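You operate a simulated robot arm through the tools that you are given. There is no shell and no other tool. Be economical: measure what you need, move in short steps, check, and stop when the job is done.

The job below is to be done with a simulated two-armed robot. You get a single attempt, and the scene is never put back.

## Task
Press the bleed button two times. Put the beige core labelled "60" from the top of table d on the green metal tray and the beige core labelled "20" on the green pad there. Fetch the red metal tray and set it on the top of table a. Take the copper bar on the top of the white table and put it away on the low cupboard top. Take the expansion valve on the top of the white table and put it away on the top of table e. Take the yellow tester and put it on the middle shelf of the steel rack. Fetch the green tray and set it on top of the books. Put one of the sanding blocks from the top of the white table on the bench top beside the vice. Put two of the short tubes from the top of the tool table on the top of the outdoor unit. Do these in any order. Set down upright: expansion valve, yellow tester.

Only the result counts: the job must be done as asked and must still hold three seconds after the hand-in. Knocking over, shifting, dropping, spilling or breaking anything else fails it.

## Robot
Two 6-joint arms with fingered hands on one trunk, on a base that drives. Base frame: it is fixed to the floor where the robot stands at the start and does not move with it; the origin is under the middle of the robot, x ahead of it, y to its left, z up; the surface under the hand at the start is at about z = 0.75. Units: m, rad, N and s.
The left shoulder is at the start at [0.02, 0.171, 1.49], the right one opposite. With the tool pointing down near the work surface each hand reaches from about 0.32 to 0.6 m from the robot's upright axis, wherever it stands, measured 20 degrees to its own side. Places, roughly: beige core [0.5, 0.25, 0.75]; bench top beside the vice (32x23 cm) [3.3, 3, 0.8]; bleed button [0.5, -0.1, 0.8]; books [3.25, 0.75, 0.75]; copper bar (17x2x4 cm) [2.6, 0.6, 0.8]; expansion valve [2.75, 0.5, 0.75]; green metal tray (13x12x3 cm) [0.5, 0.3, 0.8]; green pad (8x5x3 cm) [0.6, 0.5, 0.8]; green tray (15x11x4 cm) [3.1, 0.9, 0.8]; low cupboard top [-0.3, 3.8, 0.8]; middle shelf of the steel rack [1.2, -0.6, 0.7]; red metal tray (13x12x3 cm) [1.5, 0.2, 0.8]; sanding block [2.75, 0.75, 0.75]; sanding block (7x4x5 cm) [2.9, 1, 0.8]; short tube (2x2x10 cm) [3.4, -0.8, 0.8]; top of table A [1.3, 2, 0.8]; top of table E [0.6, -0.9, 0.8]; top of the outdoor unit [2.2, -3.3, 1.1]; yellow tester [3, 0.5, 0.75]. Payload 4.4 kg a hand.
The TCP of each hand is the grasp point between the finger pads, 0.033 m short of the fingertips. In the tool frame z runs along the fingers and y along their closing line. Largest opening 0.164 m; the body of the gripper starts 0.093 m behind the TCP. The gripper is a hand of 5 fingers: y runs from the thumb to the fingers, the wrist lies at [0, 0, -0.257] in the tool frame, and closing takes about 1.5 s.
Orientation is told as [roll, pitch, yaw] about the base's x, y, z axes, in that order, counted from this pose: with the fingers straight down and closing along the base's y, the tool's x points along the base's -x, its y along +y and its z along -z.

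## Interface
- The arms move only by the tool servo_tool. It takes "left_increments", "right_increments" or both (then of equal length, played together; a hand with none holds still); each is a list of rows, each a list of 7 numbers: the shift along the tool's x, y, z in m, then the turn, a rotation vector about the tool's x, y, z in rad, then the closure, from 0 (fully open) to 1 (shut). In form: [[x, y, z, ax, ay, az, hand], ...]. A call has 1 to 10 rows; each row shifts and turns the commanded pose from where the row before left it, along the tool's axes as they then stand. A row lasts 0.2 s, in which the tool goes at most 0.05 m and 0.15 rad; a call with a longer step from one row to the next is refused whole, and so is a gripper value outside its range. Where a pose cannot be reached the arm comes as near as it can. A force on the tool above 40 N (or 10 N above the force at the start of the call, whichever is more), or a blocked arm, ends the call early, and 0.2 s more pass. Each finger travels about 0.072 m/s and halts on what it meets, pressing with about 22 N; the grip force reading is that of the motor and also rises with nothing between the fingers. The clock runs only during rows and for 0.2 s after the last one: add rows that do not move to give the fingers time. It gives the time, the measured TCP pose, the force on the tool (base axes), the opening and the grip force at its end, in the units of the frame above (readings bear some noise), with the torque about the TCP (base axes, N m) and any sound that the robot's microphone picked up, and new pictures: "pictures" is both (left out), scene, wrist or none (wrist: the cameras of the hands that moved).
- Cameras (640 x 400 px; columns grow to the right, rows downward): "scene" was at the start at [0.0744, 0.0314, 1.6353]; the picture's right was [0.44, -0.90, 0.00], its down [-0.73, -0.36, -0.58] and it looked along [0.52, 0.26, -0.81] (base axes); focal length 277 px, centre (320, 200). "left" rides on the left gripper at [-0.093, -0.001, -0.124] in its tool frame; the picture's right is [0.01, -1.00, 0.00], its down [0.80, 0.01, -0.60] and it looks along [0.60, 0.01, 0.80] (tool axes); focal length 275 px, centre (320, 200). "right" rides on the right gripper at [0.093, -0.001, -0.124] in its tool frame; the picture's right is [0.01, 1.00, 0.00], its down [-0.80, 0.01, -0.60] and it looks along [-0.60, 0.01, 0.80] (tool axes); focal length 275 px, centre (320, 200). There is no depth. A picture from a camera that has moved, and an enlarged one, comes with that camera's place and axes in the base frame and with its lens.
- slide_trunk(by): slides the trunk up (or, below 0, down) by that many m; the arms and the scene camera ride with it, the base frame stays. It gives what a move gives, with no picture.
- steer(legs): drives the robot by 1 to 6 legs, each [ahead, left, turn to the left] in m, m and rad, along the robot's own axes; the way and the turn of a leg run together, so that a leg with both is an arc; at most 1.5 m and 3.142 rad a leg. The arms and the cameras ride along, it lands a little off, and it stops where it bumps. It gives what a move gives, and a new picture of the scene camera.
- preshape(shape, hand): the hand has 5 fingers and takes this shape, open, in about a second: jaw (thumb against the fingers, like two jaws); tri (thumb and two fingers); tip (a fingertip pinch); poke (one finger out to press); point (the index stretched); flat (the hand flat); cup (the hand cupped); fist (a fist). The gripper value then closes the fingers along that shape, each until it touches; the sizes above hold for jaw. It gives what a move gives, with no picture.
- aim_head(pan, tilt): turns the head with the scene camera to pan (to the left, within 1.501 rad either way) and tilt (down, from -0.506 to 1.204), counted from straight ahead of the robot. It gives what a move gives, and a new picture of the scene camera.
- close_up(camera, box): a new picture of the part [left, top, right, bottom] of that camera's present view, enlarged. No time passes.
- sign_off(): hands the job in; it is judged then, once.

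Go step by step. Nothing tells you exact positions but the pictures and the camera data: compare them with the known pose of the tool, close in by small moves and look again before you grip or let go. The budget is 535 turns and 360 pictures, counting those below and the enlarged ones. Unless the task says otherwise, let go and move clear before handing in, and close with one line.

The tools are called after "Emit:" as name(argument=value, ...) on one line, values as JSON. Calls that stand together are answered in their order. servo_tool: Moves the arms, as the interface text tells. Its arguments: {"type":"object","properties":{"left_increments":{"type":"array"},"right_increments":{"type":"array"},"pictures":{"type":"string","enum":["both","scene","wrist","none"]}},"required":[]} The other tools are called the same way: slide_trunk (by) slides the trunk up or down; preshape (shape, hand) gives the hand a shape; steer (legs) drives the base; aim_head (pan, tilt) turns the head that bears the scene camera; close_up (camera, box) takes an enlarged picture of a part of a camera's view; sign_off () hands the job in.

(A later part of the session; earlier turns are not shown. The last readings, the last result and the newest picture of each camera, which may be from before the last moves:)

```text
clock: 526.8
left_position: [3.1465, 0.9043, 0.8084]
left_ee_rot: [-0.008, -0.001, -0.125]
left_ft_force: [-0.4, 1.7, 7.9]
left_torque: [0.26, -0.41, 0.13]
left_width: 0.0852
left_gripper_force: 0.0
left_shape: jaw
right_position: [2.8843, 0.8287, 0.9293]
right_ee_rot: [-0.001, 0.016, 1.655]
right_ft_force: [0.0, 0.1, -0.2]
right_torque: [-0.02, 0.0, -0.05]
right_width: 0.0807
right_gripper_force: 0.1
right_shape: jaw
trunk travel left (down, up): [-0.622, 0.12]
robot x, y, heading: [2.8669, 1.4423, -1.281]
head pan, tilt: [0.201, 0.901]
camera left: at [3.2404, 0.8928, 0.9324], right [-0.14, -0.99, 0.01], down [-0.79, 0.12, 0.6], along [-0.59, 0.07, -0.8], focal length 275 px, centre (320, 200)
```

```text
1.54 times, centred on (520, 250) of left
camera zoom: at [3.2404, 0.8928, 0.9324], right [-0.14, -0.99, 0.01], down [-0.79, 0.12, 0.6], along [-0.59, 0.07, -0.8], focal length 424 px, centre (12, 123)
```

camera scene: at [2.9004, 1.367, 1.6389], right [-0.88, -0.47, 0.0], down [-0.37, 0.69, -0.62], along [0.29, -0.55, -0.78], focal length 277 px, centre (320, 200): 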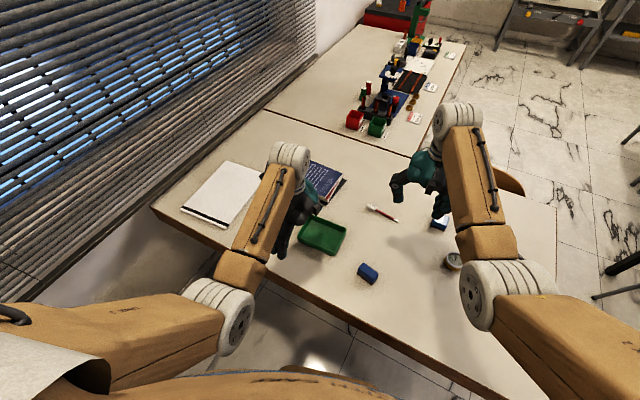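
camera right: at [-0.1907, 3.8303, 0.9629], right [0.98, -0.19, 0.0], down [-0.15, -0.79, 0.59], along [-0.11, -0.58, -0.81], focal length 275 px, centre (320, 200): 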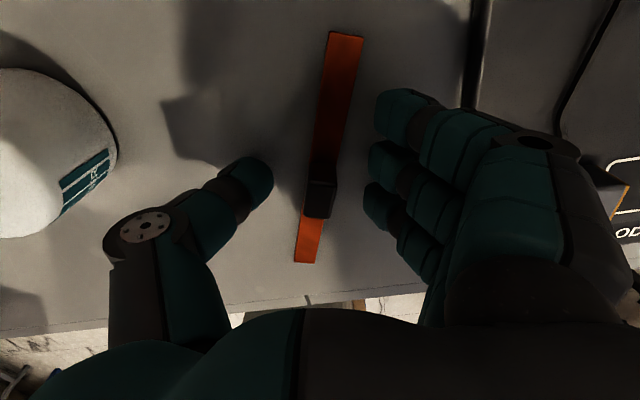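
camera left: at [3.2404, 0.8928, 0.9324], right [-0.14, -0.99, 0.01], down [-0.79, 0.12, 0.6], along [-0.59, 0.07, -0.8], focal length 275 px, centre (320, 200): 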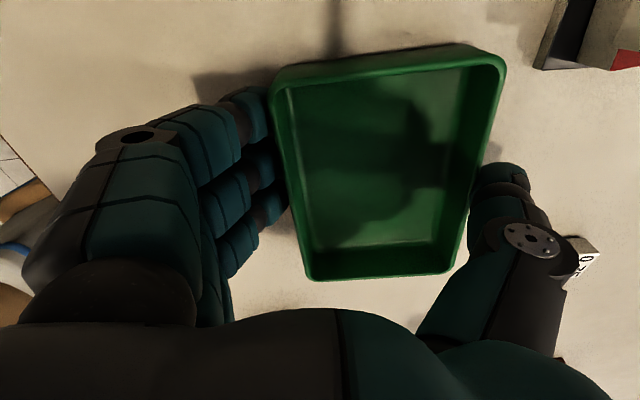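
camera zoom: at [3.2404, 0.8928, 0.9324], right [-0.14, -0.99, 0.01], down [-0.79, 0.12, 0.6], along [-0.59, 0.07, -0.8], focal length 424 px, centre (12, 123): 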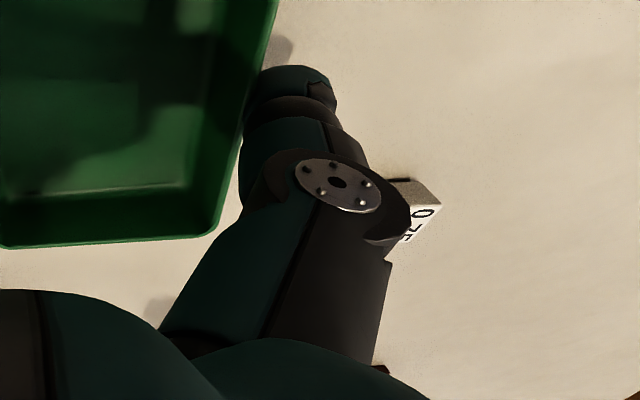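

Emit:
servo_tool(left_increments=[[0, 0, 0, 0, 0, 0, 0.7], [0, 0, 0, 0, 0, 0, 0.7], [0, 0, 0, 0, 0, 0, 0.7]], pictures="wrist")

```text
clock: 527.6
left_position: [3.1466, 0.905, 0.8077]
left_ee_rot: [-0.01, 0.003, -0.126]
left_ft_force: [0.0, -0.1, 4.1]
left_torque: [-0.44, 0.09, 0.11]
left_width: 0.092
left_gripper_force: 22.3
left_shape: jaw
right_position: [2.8832, 0.8296, 0.9284]
right_ee_rot: [-0.002, 0.014, 1.655]
right_ft_force: [0.2, -0.3, 0.5]
right_torque: [0.0, 0.01, 0.04]
right_width: 0.0812
right_gripper_force: 0.1
right_shape: jaw
trunk travel left (down, up): [-0.622, 0.12]
robot x, y, heading: [2.8634, 1.4485, -1.278]
head pan, tilt: [0.201, 0.901]
camera left: at [3.2403, 0.8925, 0.9316], right [-0.14, -0.99, 0.01], down [-0.79, 0.12, 0.6], along [-0.6, 0.07, -0.8], focal length 275 px, centre (320, 200)
```

left: 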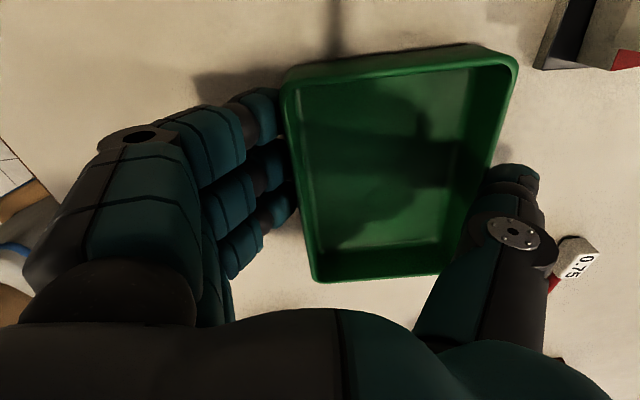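

Now firmly gripped (92 mm at the tapered walls). A small test lift.

Emit:
servo_tool(left_increments=[[0, 0, -0.01, 0, 0, 0, 0.7], [0, 0, -0.02, 0, 0, 0, 0.7], [0, 0, -0.02, 0, 0, 0, 0.7]], pictures="both")

```text
clock: 528.4
left_position: [3.1448, 0.9043, 0.8574]
left_ee_rot: [-0.008, 0.002, -0.125]
left_ft_force: [-0.3, 0.8, -1.2]
left_torque: [0.02, -0.03, 0.03]
left_width: 0.0918
left_gripper_force: 22.2
left_shape: jaw
right_position: [2.8828, 0.8293, 0.9288]
right_ee_rot: [-0.001, 0.015, 1.656]
right_ft_force: [0.9, -0.1, -0.2]
right_torque: [0.02, 0.02, 0.0]
right_width: 0.0807
right_gripper_force: 0.1
right_shape: jaw
trunk travel left (down, up): [-0.622, 0.12]
robot x, y, heading: [2.8616, 1.4412, -1.278]
head pan, tilt: [0.201, 0.901]
camera scene: at [2.9012, 1.3656, 1.5189], right [-0.88, -0.47, 0.0], down [-0.37, 0.69, -0.62], along [0.29, -0.55, -0.78], focal length 277 px, centre (320, 200)
camera left: at [3.2387, 0.8933, 0.9811], right [-0.14, -0.99, 0.01], down [-0.79, 0.11, 0.6], along [-0.6, 0.08, -0.8], focal length 275 px, centre (320, 200)
```

scene: 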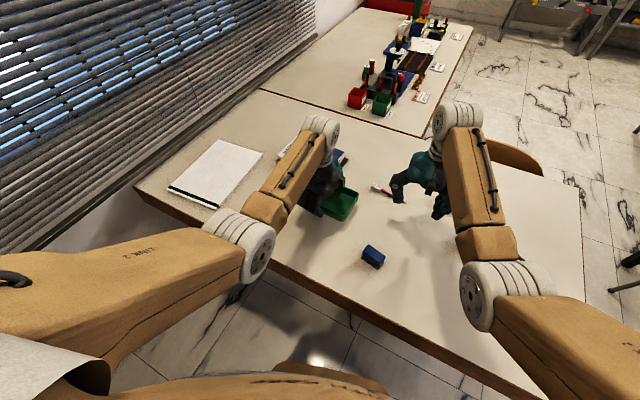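
left: 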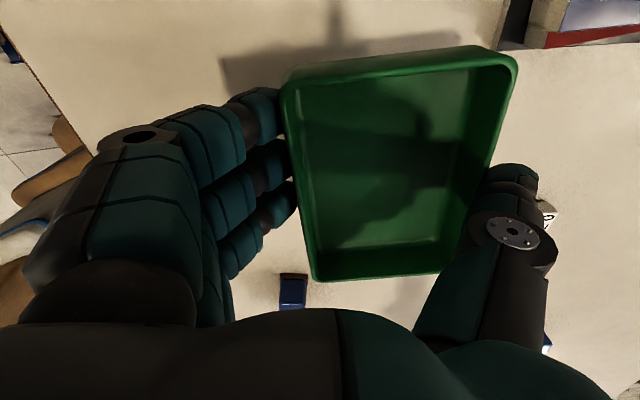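

Tray lifted level. The books' top spans about x 3.19–3.40, y 0.62–0.78. I raise the tray and move the base east to reach over the books.

Emit:
servo_tool(left_increments=[[0, 0, -0.03, 0, 0, 0, 0.7], [0, 0, -0.03, 0, 0, 0, 0.7], [0, 0, -0.03, 0, 0, 0, 0.7]], right_increments=[[0, 0, -0.03, 0, 0, 0, 0.5], [0, 0, -0.03, 0, 0, 0, 0.5], [0, 0, -0.02, 0, 0, 0, 0.5]], pictures="none")

Emit:
steer(legs=[[0.075, 0.2, 0]])

Emit:
servo_tool(left_increments=[[0, 0, 0, 0, 0, 0, 0.7]], pictures="wrist")

```text
clock: 529.2
left_position: [3.1462, 0.902, 0.9485]
left_ee_rot: [-0.008, 0.001, -0.124]
left_ft_force: [0.3, 0.0, -1.4]
left_torque: [0.04, -0.03, 0.0]
left_width: 0.0919
left_gripper_force: 21.9
left_shape: jaw
right_position: [2.8851, 0.8196, 0.999]
right_ee_rot: [-0.004, 0.015, 1.656]
right_ft_force: [-0.6, 0.5, -1.2]
right_torque: [0.01, -0.01, -0.02]
right_width: 0.081
right_gripper_force: 0.0
right_shape: jaw
right hand out of reach, approached as far as the arm can: row 3
trunk travel left (down, up): [-0.622, 0.12]
robot x, y, heading: [2.866, 1.4441, -1.282]
head pan, tilt: [0.201, 0.901]
```

```text
clock: 530.8
left_position: [3.3551, 0.8865, 0.948]
left_ee_rot: [-0.008, 0.001, -0.127]
left_ft_force: [0.3, 0.3, -1.5]
left_torque: [0.07, 0.02, 0.01]
left_width: 0.0918
left_gripper_force: 21.8
left_shape: jaw
right_position: [3.0939, 0.8027, 0.9979]
right_ee_rot: [-0.002, 0.015, 1.657]
right_ft_force: [1.6, -0.7, -0.8]
right_torque: [0.02, 0.03, -0.02]
right_width: 0.0813
right_gripper_force: 0.0
right_shape: jaw
trunk travel left (down, up): [-0.622, 0.12]
robot x, y, heading: [3.0729, 1.4295, -1.28]
head pan, tilt: [0.201, 0.901]
camera scene: at [3.1106, 1.349, 1.5188], right [-0.88, -0.47, 0.0], down [-0.37, 0.69, -0.62], along [0.29, -0.55, -0.78], focal length 277 px, centre (320, 200)
```

scene: 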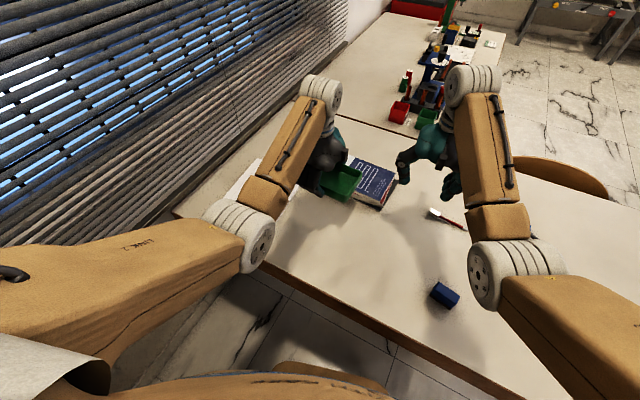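

```text
clock: 531.2
left_position: [3.3536, 0.8855, 0.9484]
left_ee_rot: [-0.009, 0.002, -0.126]
left_ft_force: [0.5, -1.4, -1.3]
left_torque: [0.07, 0.04, 0.02]
left_width: 0.092
left_gripper_force: 22.0
left_shape: jaw
right_position: [3.0935, 0.804, 0.9982]
right_ee_rot: [-0.003, 0.015, 1.656]
right_ft_force: [-0.5, 0.4, 0.2]
right_torque: [-0.01, 0.02, 0.01]
right_width: 0.081
right_gripper_force: 0.1
right_shape: jaw
trunk travel left (down, up): [-0.622, 0.12]
robot x, y, heading: [3.0685, 1.4299, -1.281]
head pan, tilt: [0.201, 0.901]
camera left: at [3.4476, 0.8742, 1.0721], right [-0.14, -0.99, 0.01], down [-0.79, 0.12, 0.6], along [-0.6, 0.08, -0.8], focal length 275 px, centre (320, 200)
```

left: 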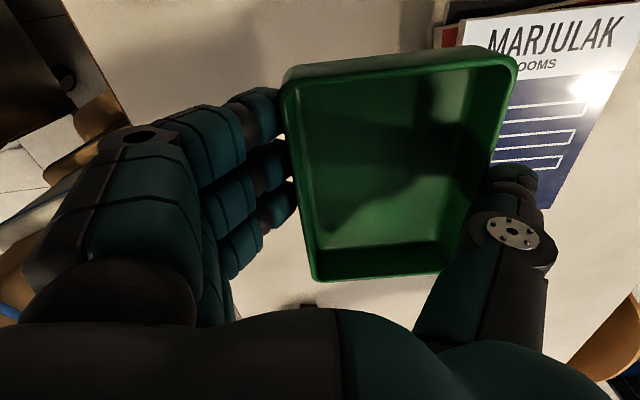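

The book top spans (3.19–3.41, 0.62–0.76). To reach I must lower the trunk further, so first move the right hand out to the west and up, and raise the left.

Emit:
servo_tool(right_increments=[[-0.015, 0.044, -0.01, 0, 0, 0, 0.5], [-0.015, 0.044, -0.01, 0, 0, 0, 0.5], [-0.015, 0.044, -0.01, 0, 0, 0, 0.5], [-0.015, 0.044, -0.01, 0, 0, 0, 0.5], [-0.015, 0.044, -0.01, 0, 0, 0, 0.5], [-0.015, 0.044, -0.01, 0, 0, 0, 0.5], [-0.015, 0.044, -0.01, 0, 0, 0, 0.5], [-0.015, 0.044, -0.01, 0, 0, 0, 0.5], [-0.015, 0.044, -0.01, 0, 0, 0, 0.5], [-0.015, 0.044, -0.01, 0, 0, 0, 0.5]], left_increments=[[0, 0, 0, 0, 0, 0, 0.7], [0, 0, 0, 0, 0, 0, 0.7], [0, 0, 0, 0, 0, 0, 0.7], [0, 0, 0, 0, 0, 0, 0.7], [0, 0, 0, 0, 0, 0, 0.7], [0.003, -0.02, -0.03, 0, 0, 0, 0.7], [0.003, -0.025, -0.03, 0, 0, 0, 0.7], [0.003, -0.025, -0.03, 0, 0, 0, 0.7], [0.003, -0.025, -0.03, 0, 0, 0, 0.7], [0.003, -0.02, -0.03, 0, 0, 0, 0.7]], pictures="none")

```text
clock: 533.4
left_position: [3.3446, 0.7757, 1.0918]
left_ee_rot: [-0.004, 0.0, -0.123]
left_ft_force: [-0.2, 2.4, -5.5]
left_torque: [-0.14, -0.07, -0.01]
left_width: 0.0921
left_gripper_force: 22.3
left_shape: jaw
left hand out of reach, approached as far as the arm can: row 7, 8, 9
right_position: [2.6437, 0.864, 1.0389]
right_ee_rot: [-0.005, 0.016, 1.656]
right_ft_force: [-1.0, 1.7, -0.7]
right_torque: [-0.07, -0.11, -0.01]
right_width: 0.0813
right_gripper_force: 0.1
right_shape: jaw
right hand out of reach, approached as far as the arm can: row 1, 2, 3, 4, 5
trunk travel left (down, up): [-0.622, 0.12]
robot x, y, heading: [3.0676, 1.4264, -1.28]
head pan, tilt: [0.201, 0.901]
```

Emit:
slide_trunk(by=-0.17)

Emit:
servo_tool(left_increments=[[0.025, -0.01, 0, 0, 0, 0, 0.7], [0.02, -0.01, 0, 0, 0, 0, 0.7]], pictures="both")

```text
clock: 535.4
left_position: [3.3448, 0.7697, 0.9145]
left_ee_rot: [0.007, 0.008, -0.126]
left_ft_force: [-0.1, 0.6, -0.9]
left_torque: [0.05, -0.02, -0.01]
left_width: 0.092
left_gripper_force: 22.0
left_shape: jaw
right_position: [2.6443, 0.8614, 0.866]
right_ee_rot: [-0.004, 0.015, 1.656]
right_ft_force: [-0.3, 0.2, 0.4]
right_torque: [0.02, 0.0, 0.03]
right_width: 0.0815
right_gripper_force: 0.1
right_shape: jaw
trunk travel left (down, up): [-0.452, 0.29]
robot x, y, heading: [3.0746, 1.4264, -1.281]
head pan, tilt: [0.201, 0.901]
```

```text
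clock: 536.0
left_position: [3.3211, 0.7682, 0.9152]
left_ee_rot: [0.004, 0.007, -0.128]
left_ft_force: [0.4, -1.0, -2.6]
left_torque: [0.07, 0.01, -0.01]
left_width: 0.0916
left_gripper_force: 21.8
left_shape: jaw
left hand out of reach, approached as far as the arm can: row 1, 2
right_position: [2.6441, 0.8604, 0.8659]
right_ee_rot: [-0.001, 0.012, 1.656]
right_ft_force: [-0.5, -1.1, -0.5]
right_torque: [0.01, 0.02, 0.0]
right_width: 0.0813
right_gripper_force: 0.0
right_shape: jaw
trunk travel left (down, up): [-0.452, 0.29]
robot x, y, heading: [3.0706, 1.4274, -1.281]
head pan, tilt: [0.201, 0.901]
camera scene: at [3.1131, 1.338, 1.3484], right [-0.88, -0.47, 0.0], down [-0.37, 0.69, -0.62], along [0.29, -0.55, -0.78], focal length 277 px, centre (320, 200)
camera left: at [3.4143, 0.7545, 1.0383], right [-0.14, -0.99, -0.01], down [-0.79, 0.11, 0.61], along [-0.6, 0.09, -0.8], focal length 275 px, centre (320, 200)
```

scene: 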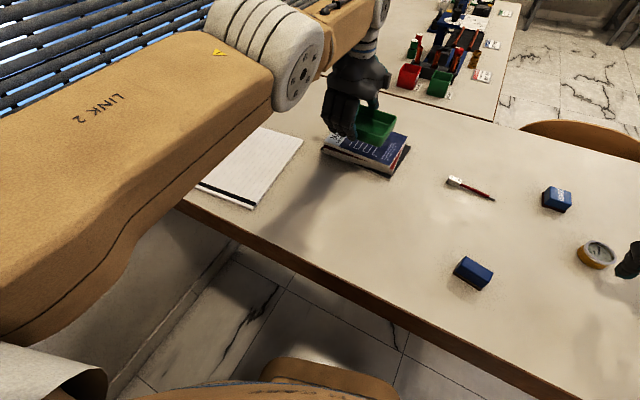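
left: 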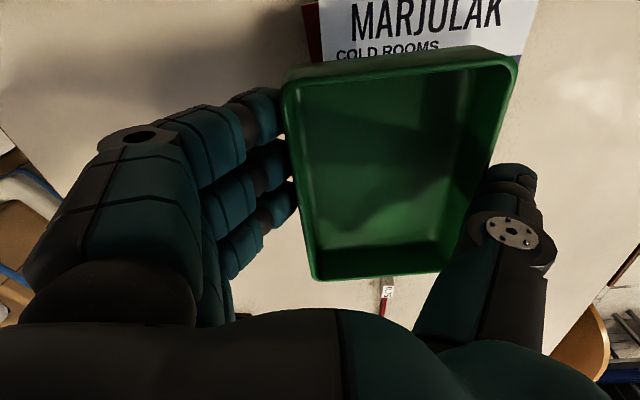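

Tray is over the books (its centre well inside). Lowering gently.

Emit:
servo_tool(left_increments=[[0, 0, 0.025, 0, 0, 0, 0.7], [0, 0, 0.025, 0, 0, 0, 0.7]], pictures="wrist")

Emit:
close_up(camera="scene", box=[290, 70, 450, 190])

```text
clock: 536.6
left_position: [3.3204, 0.7721, 0.8653]
left_ee_rot: [0.003, 0.007, -0.127]
left_ft_force: [-0.6, 0.8, -0.9]
left_torque: [0.09, -0.01, 0.01]
left_width: 0.0919
left_gripper_force: 21.9
left_shape: jaw
left hand out of reach, approached as far as the arm can: row 2
right_position: [2.6448, 0.8613, 0.8643]
right_ee_rot: [-0.004, 0.016, 1.658]
right_ft_force: [0.0, 0.7, -0.2]
right_torque: [0.03, 0.0, -0.03]
right_width: 0.0814
right_gripper_force: 0.0
right_shape: jaw
trunk travel left (down, up): [-0.452, 0.29]
robot x, y, heading: [3.0713, 1.427, -1.28]
head pan, tilt: [0.201, 0.901]
camera left: at [3.4138, 0.7595, 0.9887], right [-0.14, -0.99, 0.0], down [-0.79, 0.11, 0.61], along [-0.6, 0.09, -0.8], focal length 275 px, centre (320, 200)
```

left: 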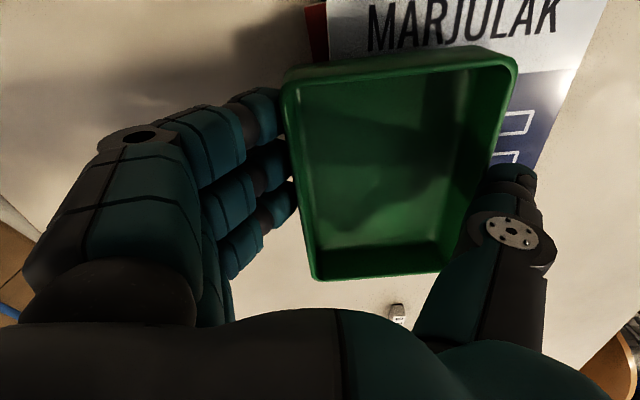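

```text
3.33 times, centred on (370, 130) of scene
camera zoom: at [3.1118, 1.3383, 1.3485], right [-0.88, -0.47, 0.0], down [-0.37, 0.69, -0.62], along [0.29, -0.55, -0.78], focal length 923 px, centre (153, 433)
```

zoom: 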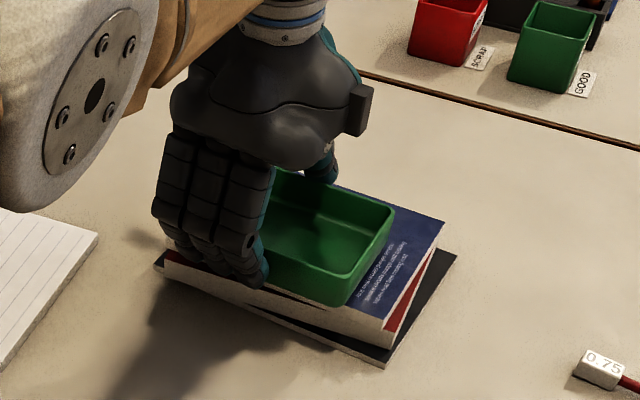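

Emit:
steer(legs=[[0.02, 0, 0]])

Emit:
servo_tool(left_increments=[[0, 0, 0.008, 0, 0, 0, 0.7], [0, 0, 0.005, 0, 0, 0, 0.7]], pictures="none")

```text
clock: 537.4
left_position: [3.3273, 0.7521, 0.8638]
left_ee_rot: [0.006, 0.009, -0.127]
left_ft_force: [0.1, -0.4, -2.0]
left_torque: [0.09, 0.04, -0.02]
left_width: 0.0919
left_gripper_force: 22.3
left_shape: jaw
right_position: [2.6498, 0.8409, 0.8643]
right_ee_rot: [-0.003, 0.012, 1.657]
right_ft_force: [-0.4, -1.0, -0.4]
right_torque: [0.08, 0.0, -0.01]
right_width: 0.0811
right_gripper_force: 0.0
right_shape: jaw
trunk travel left (down, up): [-0.452, 0.29]
robot x, y, heading: [3.0765, 1.4102, -1.283]
head pan, tilt: [0.201, 0.901]
camera scene: at [3.1182, 1.3171, 1.3483], right [-0.88, -0.47, 0.0], down [-0.37, 0.69, -0.62], along [0.29, -0.55, -0.79], focal length 277 px, centre (320, 200)
```

scene: 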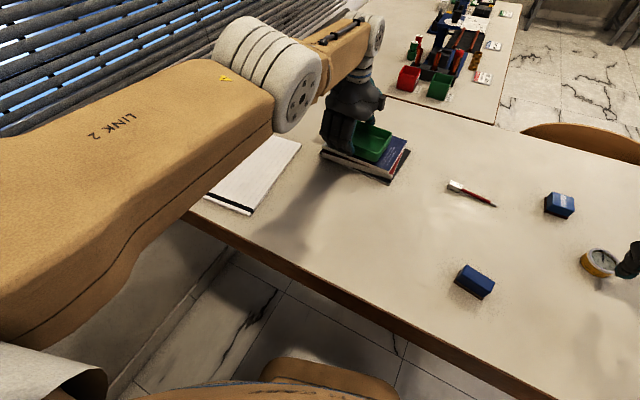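

```text
clock: 538.0
left_position: [3.3265, 0.7545, 0.8526]
left_ee_rot: [-0.001, 0.008, -0.13]
left_ft_force: [-0.4, 0.1, 3.9]
left_torque: [-0.34, 0.08, 0.04]
left_width: 0.0916
left_gripper_force: 22.5
left_shape: jaw
right_position: [2.6496, 0.8435, 0.8634]
right_ee_rot: [-0.003, 0.016, 1.657]
right_ft_force: [-0.3, -0.5, 0.5]
right_torque: [-0.02, 0.02, -0.01]
right_width: 0.0812
right_gripper_force: 0.1
right_shape: jaw
trunk travel left (down, up): [-0.452, 0.29]
robot x, y, heading: [3.0774, 1.4105, -1.282]
head pan, tilt: [0.201, 0.901]
```

Emit:
servo_tool(left_increments=[[0, 0, 0.002, 0, 0, 0, 0.7]], pictures="none")

Emit:
close_up(camera="scene", box=[290, 70, 450, 190])

```text
clock: 538.4
left_position: [3.328, 0.7537, 0.8529]
left_ee_rot: [-0.003, 0.005, -0.127]
left_ft_force: [2.4, -0.2, 9.2]
left_torque: [-0.88, 0.15, 0.18]
left_width: 0.092
left_gripper_force: 21.7
left_shape: jaw
left hand out of reach, approached as far as the arm can: row 1
right_position: [2.651, 0.8433, 0.8652]
right_ee_rot: [-0.003, 0.014, 1.656]
right_ft_force: [-0.5, 0.3, 0.0]
right_torque: [-0.02, 0.0, 0.0]
right_width: 0.0812
right_gripper_force: 0.0
right_shape: jaw
trunk travel left (down, up): [-0.452, 0.29]
robot x, y, heading: [3.0802, 1.4062, -1.276]
head pan, tilt: [0.201, 0.901]
```

```text
3.33 times, centred on (370, 130) of scene
camera zoom: at [3.1177, 1.3203, 1.3487], right [-0.88, -0.47, 0.0], down [-0.37, 0.69, -0.62], along [0.29, -0.55, -0.78], focal length 923 px, centre (153, 433)
```

zoom: 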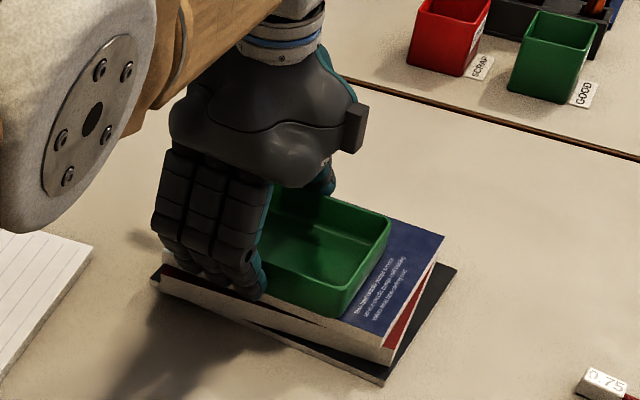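

Tray sits on the books. Releasing gradually.

Emit:
servo_tool(left_increments=[[0, 0, 0, 0, 0, 0, 0.44], [0, 0, 0, 0, 0, 0, 0.42], [0, 0, 0, 0, 0, 0, 0.38], [0, 0, 0, 0, 0, 0, 0.32], [0, 0, 0, 0, 0, 0, 0.24], [0, 0, 0, 0, 0, 0, 0.15], [0, 0, 0, 0, 0, 0, 0.05], [0, 0, 0, 0, 0, 0, 0]], pictures="wrist")

```text
clock: 540.1
left_position: [3.3251, 0.7556, 0.8508]
left_ee_rot: [0.002, 0.007, -0.13]
left_ft_force: [-0.3, 0.7, -0.5]
left_torque: [0.0, -0.02, -0.02]
left_width: 0.1639
left_gripper_force: 0.0
left_shape: jaw
right_position: [2.6507, 0.8423, 0.8642]
right_ee_rot: [-0.003, 0.016, 1.657]
right_ft_force: [-0.2, 0.8, -0.6]
right_torque: [0.02, -0.02, -0.01]
right_width: 0.0811
right_gripper_force: 0.1
right_shape: jaw
trunk travel left (down, up): [-0.452, 0.29]
robot x, y, heading: [3.0745, 1.4095, -1.283]
head pan, tilt: [0.201, 0.901]
camera left: at [3.4195, 0.742, 0.9743], right [-0.14, -0.99, 0.0], down [-0.79, 0.11, 0.61], along [-0.6, 0.09, -0.8], focal length 275 px, centre (320, 200)
```

left: 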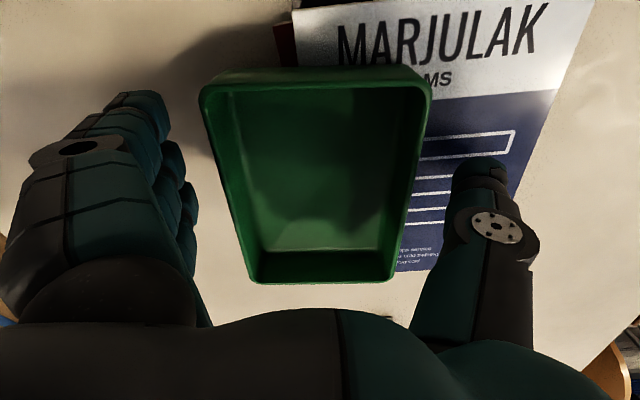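

The tray recentred toward the fingers when opening. Let me look at how it sits.

Emit:
close_up(camera="scene", box=[290, 70, 450, 190])

```text
3.33 times, centred on (370, 130) of scene
camera zoom: at [3.1177, 1.3193, 1.3485], right [-0.88, -0.47, 0.0], down [-0.37, 0.69, -0.62], along [0.29, -0.55, -0.78], focal length 923 px, centre (153, 433)
```

zoom: 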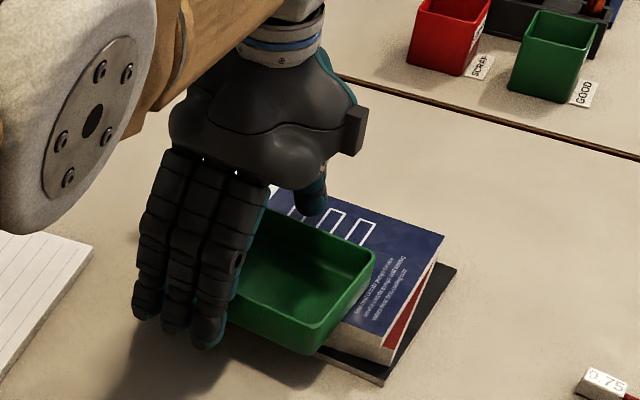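

Half of it overhangs. I re-close (which shifts it back south), then I'll open at once rather than gradually so the thumb doesn't push it back.

Emit:
servo_tool(left_increments=[[0, 0, 0, 0, 0, 0, 0.3], [0, 0, 0, 0, 0, 0, 0.7], [0, 0, 0, 0, 0, 0, 0.7], [0, 0, 0, 0, 0, 0, 0.7], [0, 0, 0, 0, 0, 0, 0.7], [0, 0, 0, 0, 0, 0, 0.7], [0, 0, 0, 0, 0, 0, 0.7]], pictures="wrist")

Emit:
close_up(camera="scene", box=[290, 70, 450, 190])

```text
clock: 541.8
left_position: [3.3264, 0.7554, 0.8514]
left_ee_rot: [0.002, 0.007, -0.129]
left_ft_force: [-0.2, 0.0, 0.2]
left_torque: [-0.01, -0.03, -0.01]
left_width: 0.1047
left_gripper_force: 22.4
left_shape: jaw
right_position: [2.6504, 0.8411, 0.8643]
right_ee_rot: [-0.004, 0.015, 1.655]
right_ft_force: [0.1, 0.3, -0.1]
right_torque: [0.02, -0.01, -0.02]
right_width: 0.0813
right_gripper_force: 0.1
right_shape: jaw
trunk travel left (down, up): [-0.452, 0.29]
robot x, y, heading: [3.0754, 1.4081, -1.277]
head pan, tilt: [0.201, 0.901]
camera left: at [3.4196, 0.742, 0.9742], right [-0.14, -0.99, 0.0], down [-0.79, 0.11, 0.61], along [-0.6, 0.09, -0.8], focal length 275 px, centre (320, 200)
```

left: 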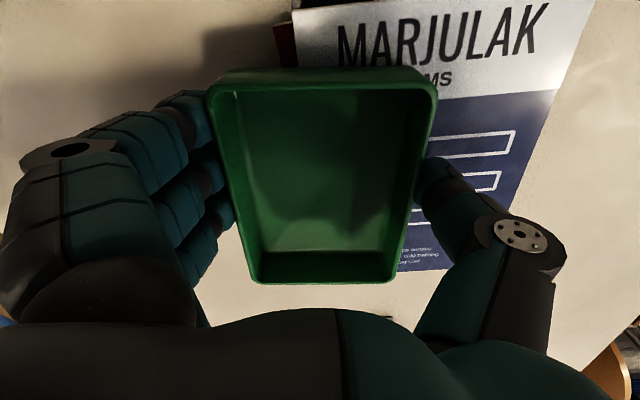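

```text
3.33 times, centred on (370, 130) of scene
camera zoom: at [3.1177, 1.3192, 1.3485], right [-0.88, -0.47, 0.0], down [-0.37, 0.69, -0.62], along [0.29, -0.55, -0.78], focal length 923 px, centre (153, 433)
```

zoom: 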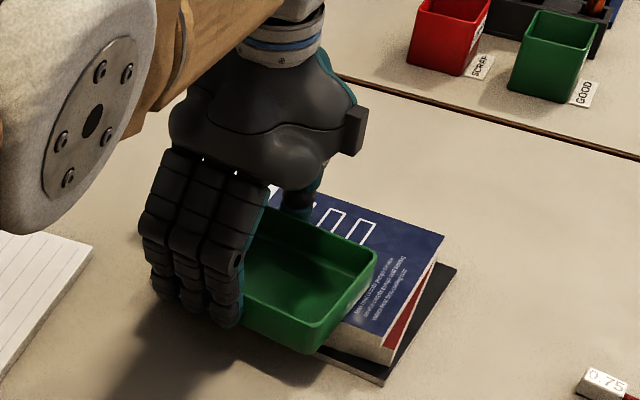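

Now it's gripped centred. The table's legs are far from the edge, so I lift 1 cm and roll the base 5 cm closer to bring the tray over the middle of the books.

Emit:
servo_tool(left_increments=[[0, 0, -0.008, 0, 0, 0, 0.7], [0, 0, -0.008, 0, 0, 0, 0.7]], pictures="none")

Emit:
steer(legs=[[0.055, -0.02, 0]])

Emit:
servo_tool(left_increments=[[0, 0, 0.003, 0, 0, 0, 0.7]], pictures="wrist")

Emit:
close_up(camera="scene", box=[290, 70, 450, 190])

```text
clock: 542.4
left_position: [3.3254, 0.7549, 0.8658]
left_ee_rot: [0.007, 0.009, -0.128]
left_ft_force: [0.0, 0.4, -1.1]
left_torque: [-0.01, -0.02, 0.01]
left_width: 0.1046
left_gripper_force: 21.5
left_shape: jaw
right_position: [2.651, 0.8419, 0.8654]
right_ee_rot: [-0.004, 0.016, 1.656]
right_ft_force: [0.1, 0.2, 0.1]
right_torque: [-0.01, 0.01, -0.01]
right_width: 0.0814
right_gripper_force: 0.1
right_shape: jaw
trunk travel left (down, up): [-0.452, 0.29]
robot x, y, heading: [3.0787, 1.4061, -1.284]
head pan, tilt: [0.201, 0.901]
```

```text
clock: 543.3
left_position: [3.3217, 0.6954, 0.8666]
left_ee_rot: [0.009, 0.01, -0.128]
left_ft_force: [0.6, -1.4, -1.9]
left_torque: [0.05, -0.03, 0.04]
left_width: 0.1047
left_gripper_force: 22.6
left_shape: jaw
right_position: [2.646, 0.7837, 0.8637]
right_ee_rot: [-0.001, 0.015, 1.656]
right_ft_force: [-0.2, -0.1, -0.8]
right_torque: [0.06, -0.02, -0.02]
right_width: 0.0813
right_gripper_force: 0.1
right_shape: jaw
trunk travel left (down, up): [-0.452, 0.29]
robot x, y, heading: [3.0737, 1.3506, -1.278]
head pan, tilt: [0.201, 0.901]
camera scene: at [3.1137, 1.2598, 1.3483], right [-0.88, -0.47, 0.0], down [-0.37, 0.69, -0.62], along [0.29, -0.55, -0.78], focal length 277 px, centre (320, 200)
```

scene: 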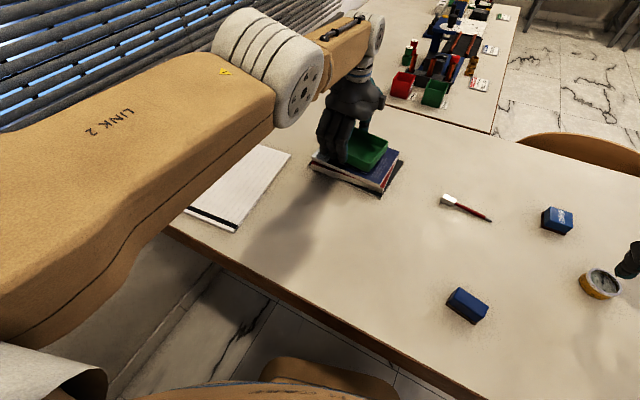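

```text
clock: 543.7
left_position: [3.322, 0.6976, 0.8627]
left_ee_rot: [0.008, 0.008, -0.127]
left_ft_force: [0.8, 0.3, -1.1]
left_torque: [0.01, -0.03, 0.02]
left_width: 0.1047
left_gripper_force: 22.5
left_shape: jaw
right_position: [2.6457, 0.785, 0.8647]
right_ee_rot: [-0.003, 0.014, 1.654]
right_ft_force: [-0.6, -0.4, -0.9]
right_torque: [0.01, 0.0, -0.04]
right_width: 0.0812
right_gripper_force: 0.0
right_shape: jaw
trunk travel left (down, up): [-0.452, 0.29]
robot x, y, heading: [3.0708, 1.3507, -1.28]
head pan, tilt: [0.201, 0.901]
camera left: at [3.4151, 0.6833, 0.9868], right [-0.14, -0.99, -0.01], down [-0.79, 0.11, 0.61], along [-0.6, 0.09, -0.8], focal length 275 px, centre (320, 200)
```

left: 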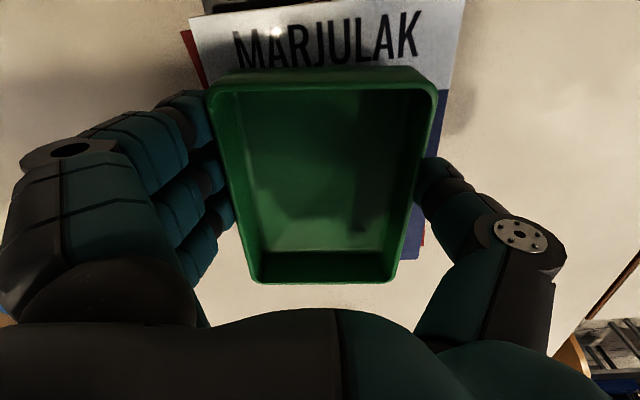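

```text
3.33 times, centred on (370, 130) of scene
camera zoom: at [3.1138, 1.2611, 1.3484], right [-0.88, -0.47, 0.0], down [-0.37, 0.69, -0.62], along [0.29, -0.55, -0.78], focal length 923 px, centre (153, 433)
```

zoom: 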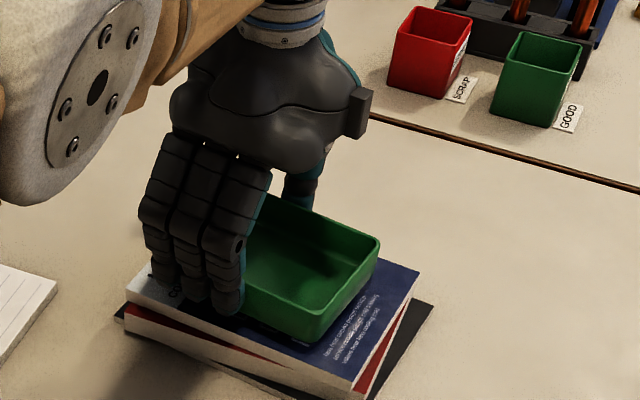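

Centred over the books, which haven't moved. Lowering to contact.

Emit:
servo_tool(left_increments=[[0, 0, 0.006, 0, 0, 0, 0.7], [0, 0, 0.004, 0, 0, 0, 0.7]], pictures="none")

Emit:
servo_tool(left_increments=[[0, 0, 0.003, 0, 0, 0, 0.7]], pictures="none")

```text
clock: 544.3
left_position: [3.3209, 0.6989, 0.8544]
left_ee_rot: [0.007, 0.01, -0.129]
left_ft_force: [0.0, 0.8, -1.1]
left_torque: [-0.01, -0.02, -0.01]
left_width: 0.1045
left_gripper_force: 22.0
left_shape: jaw
right_position: [2.6458, 0.7842, 0.8643]
right_ee_rot: [-0.003, 0.015, 1.656]
right_ft_force: [0.0, -0.2, 0.1]
right_torque: [-0.02, -0.01, -0.01]
right_width: 0.0816
right_gripper_force: 0.1
right_shape: jaw
trunk travel left (down, up): [-0.452, 0.29]
robot x, y, heading: [3.074, 1.3509, -1.279]
head pan, tilt: [0.201, 0.901]
```

```text
clock: 544.7
left_position: [3.32, 0.6994, 0.851]
left_ee_rot: [0.007, 0.006, -0.13]
left_ft_force: [-0.5, 0.2, -1.5]
left_torque: [0.01, 0.01, 0.0]
left_width: 0.1045
left_gripper_force: 22.3
left_shape: jaw
right_position: [2.6452, 0.785, 0.8655]
right_ee_rot: [-0.005, 0.015, 1.656]
right_ft_force: [-0.9, -0.2, -0.4]
right_torque: [0.01, 0.0, 0.0]
right_width: 0.0811
right_gripper_force: 0.0
right_shape: jaw
trunk travel left (down, up): [-0.452, 0.29]
robot x, y, heading: [3.0733, 1.3497, -1.279]
head pan, tilt: [0.201, 0.901]
```

Emit:
servo_tool(left_increments=[[0, 0, 0.003, 0, 0, 0, 0.7], [0, 0, 0.002, 0, 0, 0, 0.7]], pictures="none")

Emit:
servo_tool(left_increments=[[0, 0, 0.003, 0, 0, 0, 0.7]], pictures="none")

```text
clock: 545.3
left_position: [3.3198, 0.6989, 0.8494]
left_ee_rot: [0.0, 0.004, -0.127]
left_ft_force: [-0.1, -0.5, 17.4]
left_torque: [0.31, -0.06, 0.03]
left_width: 0.1043
left_gripper_force: 22.2
left_shape: jaw
right_position: [2.6449, 0.786, 0.8657]
right_ee_rot: [-0.003, 0.018, 1.655]
right_ft_force: [0.6, 0.2, 0.0]
right_torque: [0.0, 0.0, 0.0]
right_width: 0.0813
right_gripper_force: 0.1
right_shape: jaw
trunk travel left (down, up): [-0.452, 0.29]
robot x, y, heading: [3.0745, 1.3512, -1.284]
head pan, tilt: [0.201, 0.901]
```

```text
clock: 545.7
left_position: [3.3205, 0.6991, 0.8499]
left_ee_rot: [-0.005, 0.004, -0.128]
left_ft_force: [1.9, -0.1, 31.6]
left_torque: [0.11, -0.1, 0.06]
left_width: 0.1035
left_gripper_force: 21.6
left_shape: jaw
right_position: [2.6449, 0.7865, 0.8667]
right_ee_rot: [-0.002, 0.017, 1.656]
right_ft_force: [0.6, 0.6, 0.1]
right_torque: [0.01, 0.0, 0.0]
right_width: 0.0813
right_gripper_force: 0.0
right_shape: jaw
trunk travel left (down, up): [-0.452, 0.29]
robot x, y, heading: [3.0769, 1.3493, -1.281]
head pan, tilt: [0.201, 0.901]
```

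Seated. Unload and open at once.

Emit:
servo_tool(left_increments=[[0, 0, -0.005, 0, 0, 0, 0.7], [0, 0, 0, 0, 0, 0, 0], [0, 0, 0, 0, 0, 0, 0], [0, 0, 0, 0, 0, 0, 0], [0, 0, 0, 0, 0, 0, 0]], pictures="wrist")

Emit:
close_up(camera="scene", box=[290, 70, 450, 190])

```text
clock: 546.9
left_position: [3.3208, 0.7001, 0.8484]
left_ee_rot: [0.006, 0.009, -0.128]
left_ft_force: [0.2, 0.6, -0.2]
left_torque: [-0.02, 0.05, -0.01]
left_width: 0.164
left_gripper_force: 0.2
left_shape: jaw
right_position: [2.6457, 0.7848, 0.8651]
right_ee_rot: [-0.003, 0.016, 1.655]
right_ft_force: [0.4, 0.0, 0.7]
right_torque: [0.03, -0.03, 0.01]
right_width: 0.0811
right_gripper_force: 0.1
right_shape: jaw
trunk travel left (down, up): [-0.452, 0.29]
robot x, y, heading: [3.0727, 1.3514, -1.278]
head pan, tilt: [0.201, 0.901]
camera left: at [3.4148, 0.6853, 0.9719], right [-0.14, -0.99, 0.0], down [-0.79, 0.11, 0.61], along [-0.6, 0.09, -0.8], focal length 275 px, centre (320, 200)
```

left: 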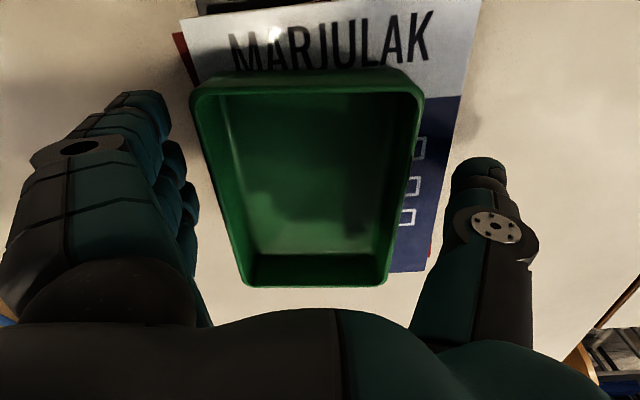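

```text
3.33 times, centred on (370, 130) of scene
camera zoom: at [3.1137, 1.2619, 1.3485], right [-0.88, -0.47, 0.0], down [-0.37, 0.69, -0.62], along [0.29, -0.55, -0.78], focal length 923 px, centre (153, 433)
```

zoom: 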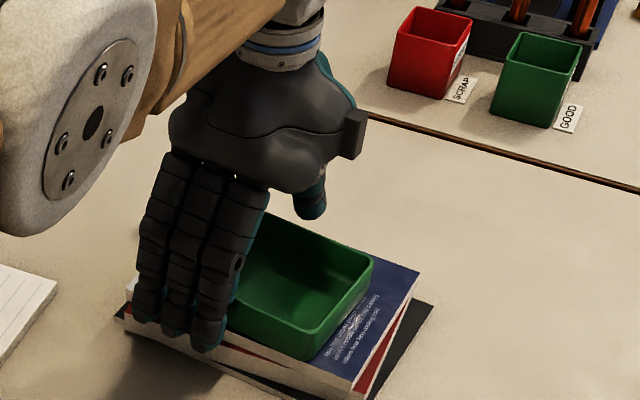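

The green tray rests on the books. Lift the left hand away and raise the trunk; then the sanding block with the right hand.

Emit:
servo_tool(left_increments=[[0, 0, -0.03, 0, 0, 0, 0], [0, 0, -0.03, 0, 0, 0, 0], [0, 0, -0.03, 0, 0, 0, 0]], pictures="none")

Emit:
slide_trunk(by=0.25)

Emit:
steer(legs=[[-0.15, 0, 0]])

```text
clock: 547.7
left_position: [3.32, 0.6931, 0.9432]
left_ee_rot: [0.011, 0.008, -0.126]
left_ft_force: [-0.4, 0.0, -0.1]
left_torque: [-0.03, 0.0, -0.03]
left_width: 0.1641
left_gripper_force: 0.0
left_shape: jaw
left hand out of reach, approached as far as the arm can: row 2
right_position: [2.6443, 0.7857, 0.865]
right_ee_rot: [-0.002, 0.015, 1.655]
right_ft_force: [0.3, 0.9, 0.5]
right_torque: [-0.03, -0.01, 0.02]
right_width: 0.0814
right_gripper_force: 0.1
right_shape: jaw
trunk travel left (down, up): [-0.452, 0.29]
robot x, y, heading: [3.072, 1.3517, -1.281]
head pan, tilt: [0.201, 0.901]
```

```text
clock: 550.3
left_position: [3.3223, 0.6947, 1.1987]
left_ee_rot: [-0.011, 0.003, -0.129]
left_ft_force: [-0.4, 0.1, 0.7]
left_torque: [0.01, 0.0, 0.02]
left_width: 0.1639
left_gripper_force: 0.1
left_shape: jaw
right_position: [2.6448, 0.7842, 1.1147]
right_ee_rot: [-0.003, 0.014, 1.657]
right_ft_force: [-0.2, 0.5, -0.9]
right_torque: [0.02, -0.02, -0.03]
right_width: 0.0812
right_gripper_force: 0.1
right_shape: jaw
trunk travel left (down, up): [-0.702, 0.04]
robot x, y, heading: [3.0757, 1.3485, -1.281]
head pan, tilt: [0.201, 0.901]
```

```text
clock: 551.7
left_position: [3.2788, 0.8392, 1.199]
left_ee_rot: [-0.01, 0.002, -0.128]
left_ft_force: [0.1, 0.3, 0.4]
left_torque: [-0.04, 0.0, -0.01]
left_width: 0.1642
left_gripper_force: 0.0
left_shape: jaw
right_position: [2.602, 0.9285, 1.1145]
right_ee_rot: [-0.002, 0.016, 1.658]
right_ft_force: [-0.8, 0.1, -0.5]
right_torque: [-0.04, -0.01, -0.04]
right_width: 0.0811
right_gripper_force: 0.0
right_shape: jaw
trunk travel left (down, up): [-0.702, 0.04]
robot x, y, heading: [3.0302, 1.4973, -1.28]
head pan, tilt: [0.201, 0.901]
camera scene: at [3.067, 1.4188, 1.5989], right [-0.88, -0.47, 0.0], down [-0.37, 0.69, -0.62], along [0.29, -0.55, -0.78], focal length 277 px, centre (320, 200)
```

scene: 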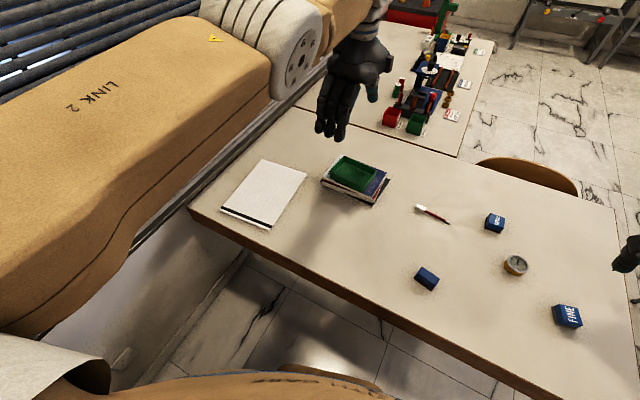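

I'll take the plain sanding block at about (2.935, 0.97). Moving the right hand above it.

Emit:
servo_tool(right_increments=[[-0.001, -0.042, 0.01, 0, 0, 0, 0.4], [-0.001, -0.042, 0.01, 0, 0, 0, 0.4], [-0.001, -0.042, 0.01, 0, 0, 0, 0.4], [-0.001, -0.042, 0.02, 0, 0, 0, 0.4], [-0.001, -0.042, 0.02, 0, 0, 0, 0.4], [-0.001, -0.042, 0.02, 0, 0, 0, 0.4], [-0.001, -0.042, 0.02, 0, 0, 0, 0.4], [-0.001, -0.041, 0.02, 0, 0, 0, 0.4]], pictures="wrist")

```text
clock: 553.5
left_position: [3.2816, 0.8392, 1.1978]
left_ee_rot: [-0.01, 0.003, -0.127]
left_ft_force: [0.8, -1.0, 0.0]
left_torque: [-0.02, 0.02, 0.0]
left_width: 0.1639
left_gripper_force: 0.1
left_shape: jaw
right_position: [2.9276, 0.9536, 0.9718]
right_ee_rot: [-0.001, 0.015, 1.657]
right_ft_force: [-0.2, -0.5, 0.0]
right_torque: [0.02, 0.04, 0.0]
right_width: 0.0976
right_gripper_force: 0.0
right_shape: jaw
right hand out of reach, approached as far as the arm can: row 5, 6
trunk travel left (down, up): [-0.702, 0.04]
robot x, y, heading: [3.0311, 1.4946, -1.275]
head pan, tilt: [0.201, 0.901]
camera right: at [2.9372, 0.8635, 1.0959], right [-1.0, -0.1, 0.0], down [-0.08, 0.81, 0.59], along [-0.06, 0.58, -0.81], focal length 275 px, centre (320, 200)
```

right: 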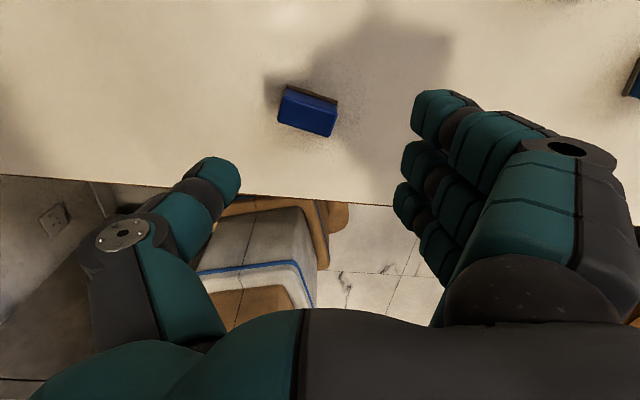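

Emit:
servo_tool(right_increments=[[-0.003, -0.013, 0.03, 0, 0, 0.12, 0.3], [0, 0, 0.03, 0, 0, 0.12, 0.3], [0, 0, 0.03, 0, 0, 0, 0.3]], pictures="wrist")

```text
clock: 554.3
left_position: [3.2796, 0.8383, 1.1976]
left_ee_rot: [-0.01, 0.001, -0.127]
left_ft_force: [0.6, 0.1, 0.4]
left_torque: [-0.02, -0.02, -0.02]
left_width: 0.1638
left_gripper_force: 0.1
left_shape: jaw
right_position: [2.9421, 0.9596, 0.8821]
right_ee_rot: [-0.005, 0.013, 1.418]
right_ft_force: [-0.1, -0.2, -0.7]
right_torque: [0.0, 0.0, 0.01]
right_width: 0.1142
right_gripper_force: 0.2
right_shape: jaw
trunk travel left (down, up): [-0.702, 0.04]
robot x, y, heading: [3.0308, 1.4972, -1.278]
head pan, tilt: [0.201, 0.901]
camera right: at [2.9285, 0.8691, 1.006], right [-0.99, 0.14, -0.01], down [0.11, 0.8, 0.59], along [0.09, 0.58, -0.81], focal length 275 px, centre (320, 200)
```

right: 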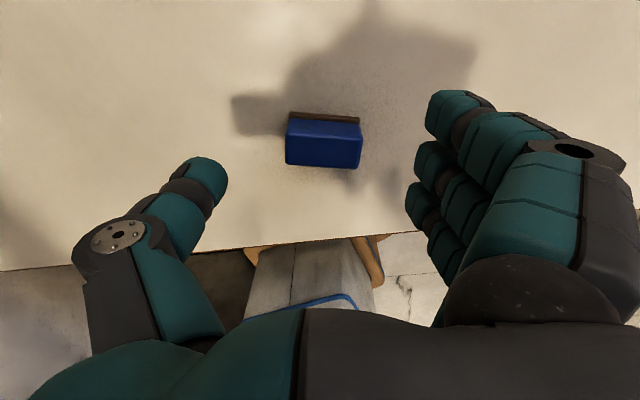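

Aligned. Descend and close.

Emit:
servo_tool(right_increments=[[0, 0, 0.03, 0, 0, 0, 0.3], [0, 0, 0.03, 0, 0, 0, 0.3], [0, 0, 0.014, 0, 0, 0, 0.3], [0, 0, 0, 0, 0, 0, 0.8], [0, 0, 0, 0, 0, 0, 0.8], [0, 0, 0, 0, 0, 0, 0.8], [0, 0, 0, 0, 0, 0, 0.8], [0, 0, 0, 0, 0, 0, 0.8]], pictures="wrist")

```text
clock: 556.1
left_position: [3.2803, 0.8397, 1.1979]
left_ee_rot: [-0.01, 0.002, -0.127]
left_ft_force: [0.7, -0.6, -0.7]
left_torque: [-0.01, 0.0, 0.0]
left_width: 0.1641
left_gripper_force: 0.1
left_shape: jaw
right_position: [2.9424, 0.9589, 0.8095]
right_ee_rot: [-0.007, 0.014, 1.417]
right_ft_force: [-2.0, 1.3, 3.1]
right_torque: [-0.03, -0.17, 0.06]
right_width: 0.0531
right_gripper_force: 20.3
right_shape: jaw
trunk travel left (down, up): [-0.702, 0.04]
robot x, y, heading: [3.028, 1.4979, -1.276]
head pan, tilt: [0.201, 0.901]
camera right: at [2.9286, 0.8691, 0.9331], right [-0.99, 0.14, -0.01], down [0.11, 0.8, 0.59], along [0.09, 0.58, -0.81], focal length 275 px, centre (320, 200)
```

right: 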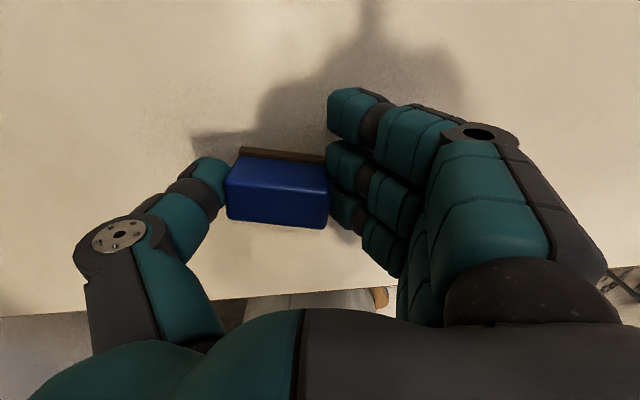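

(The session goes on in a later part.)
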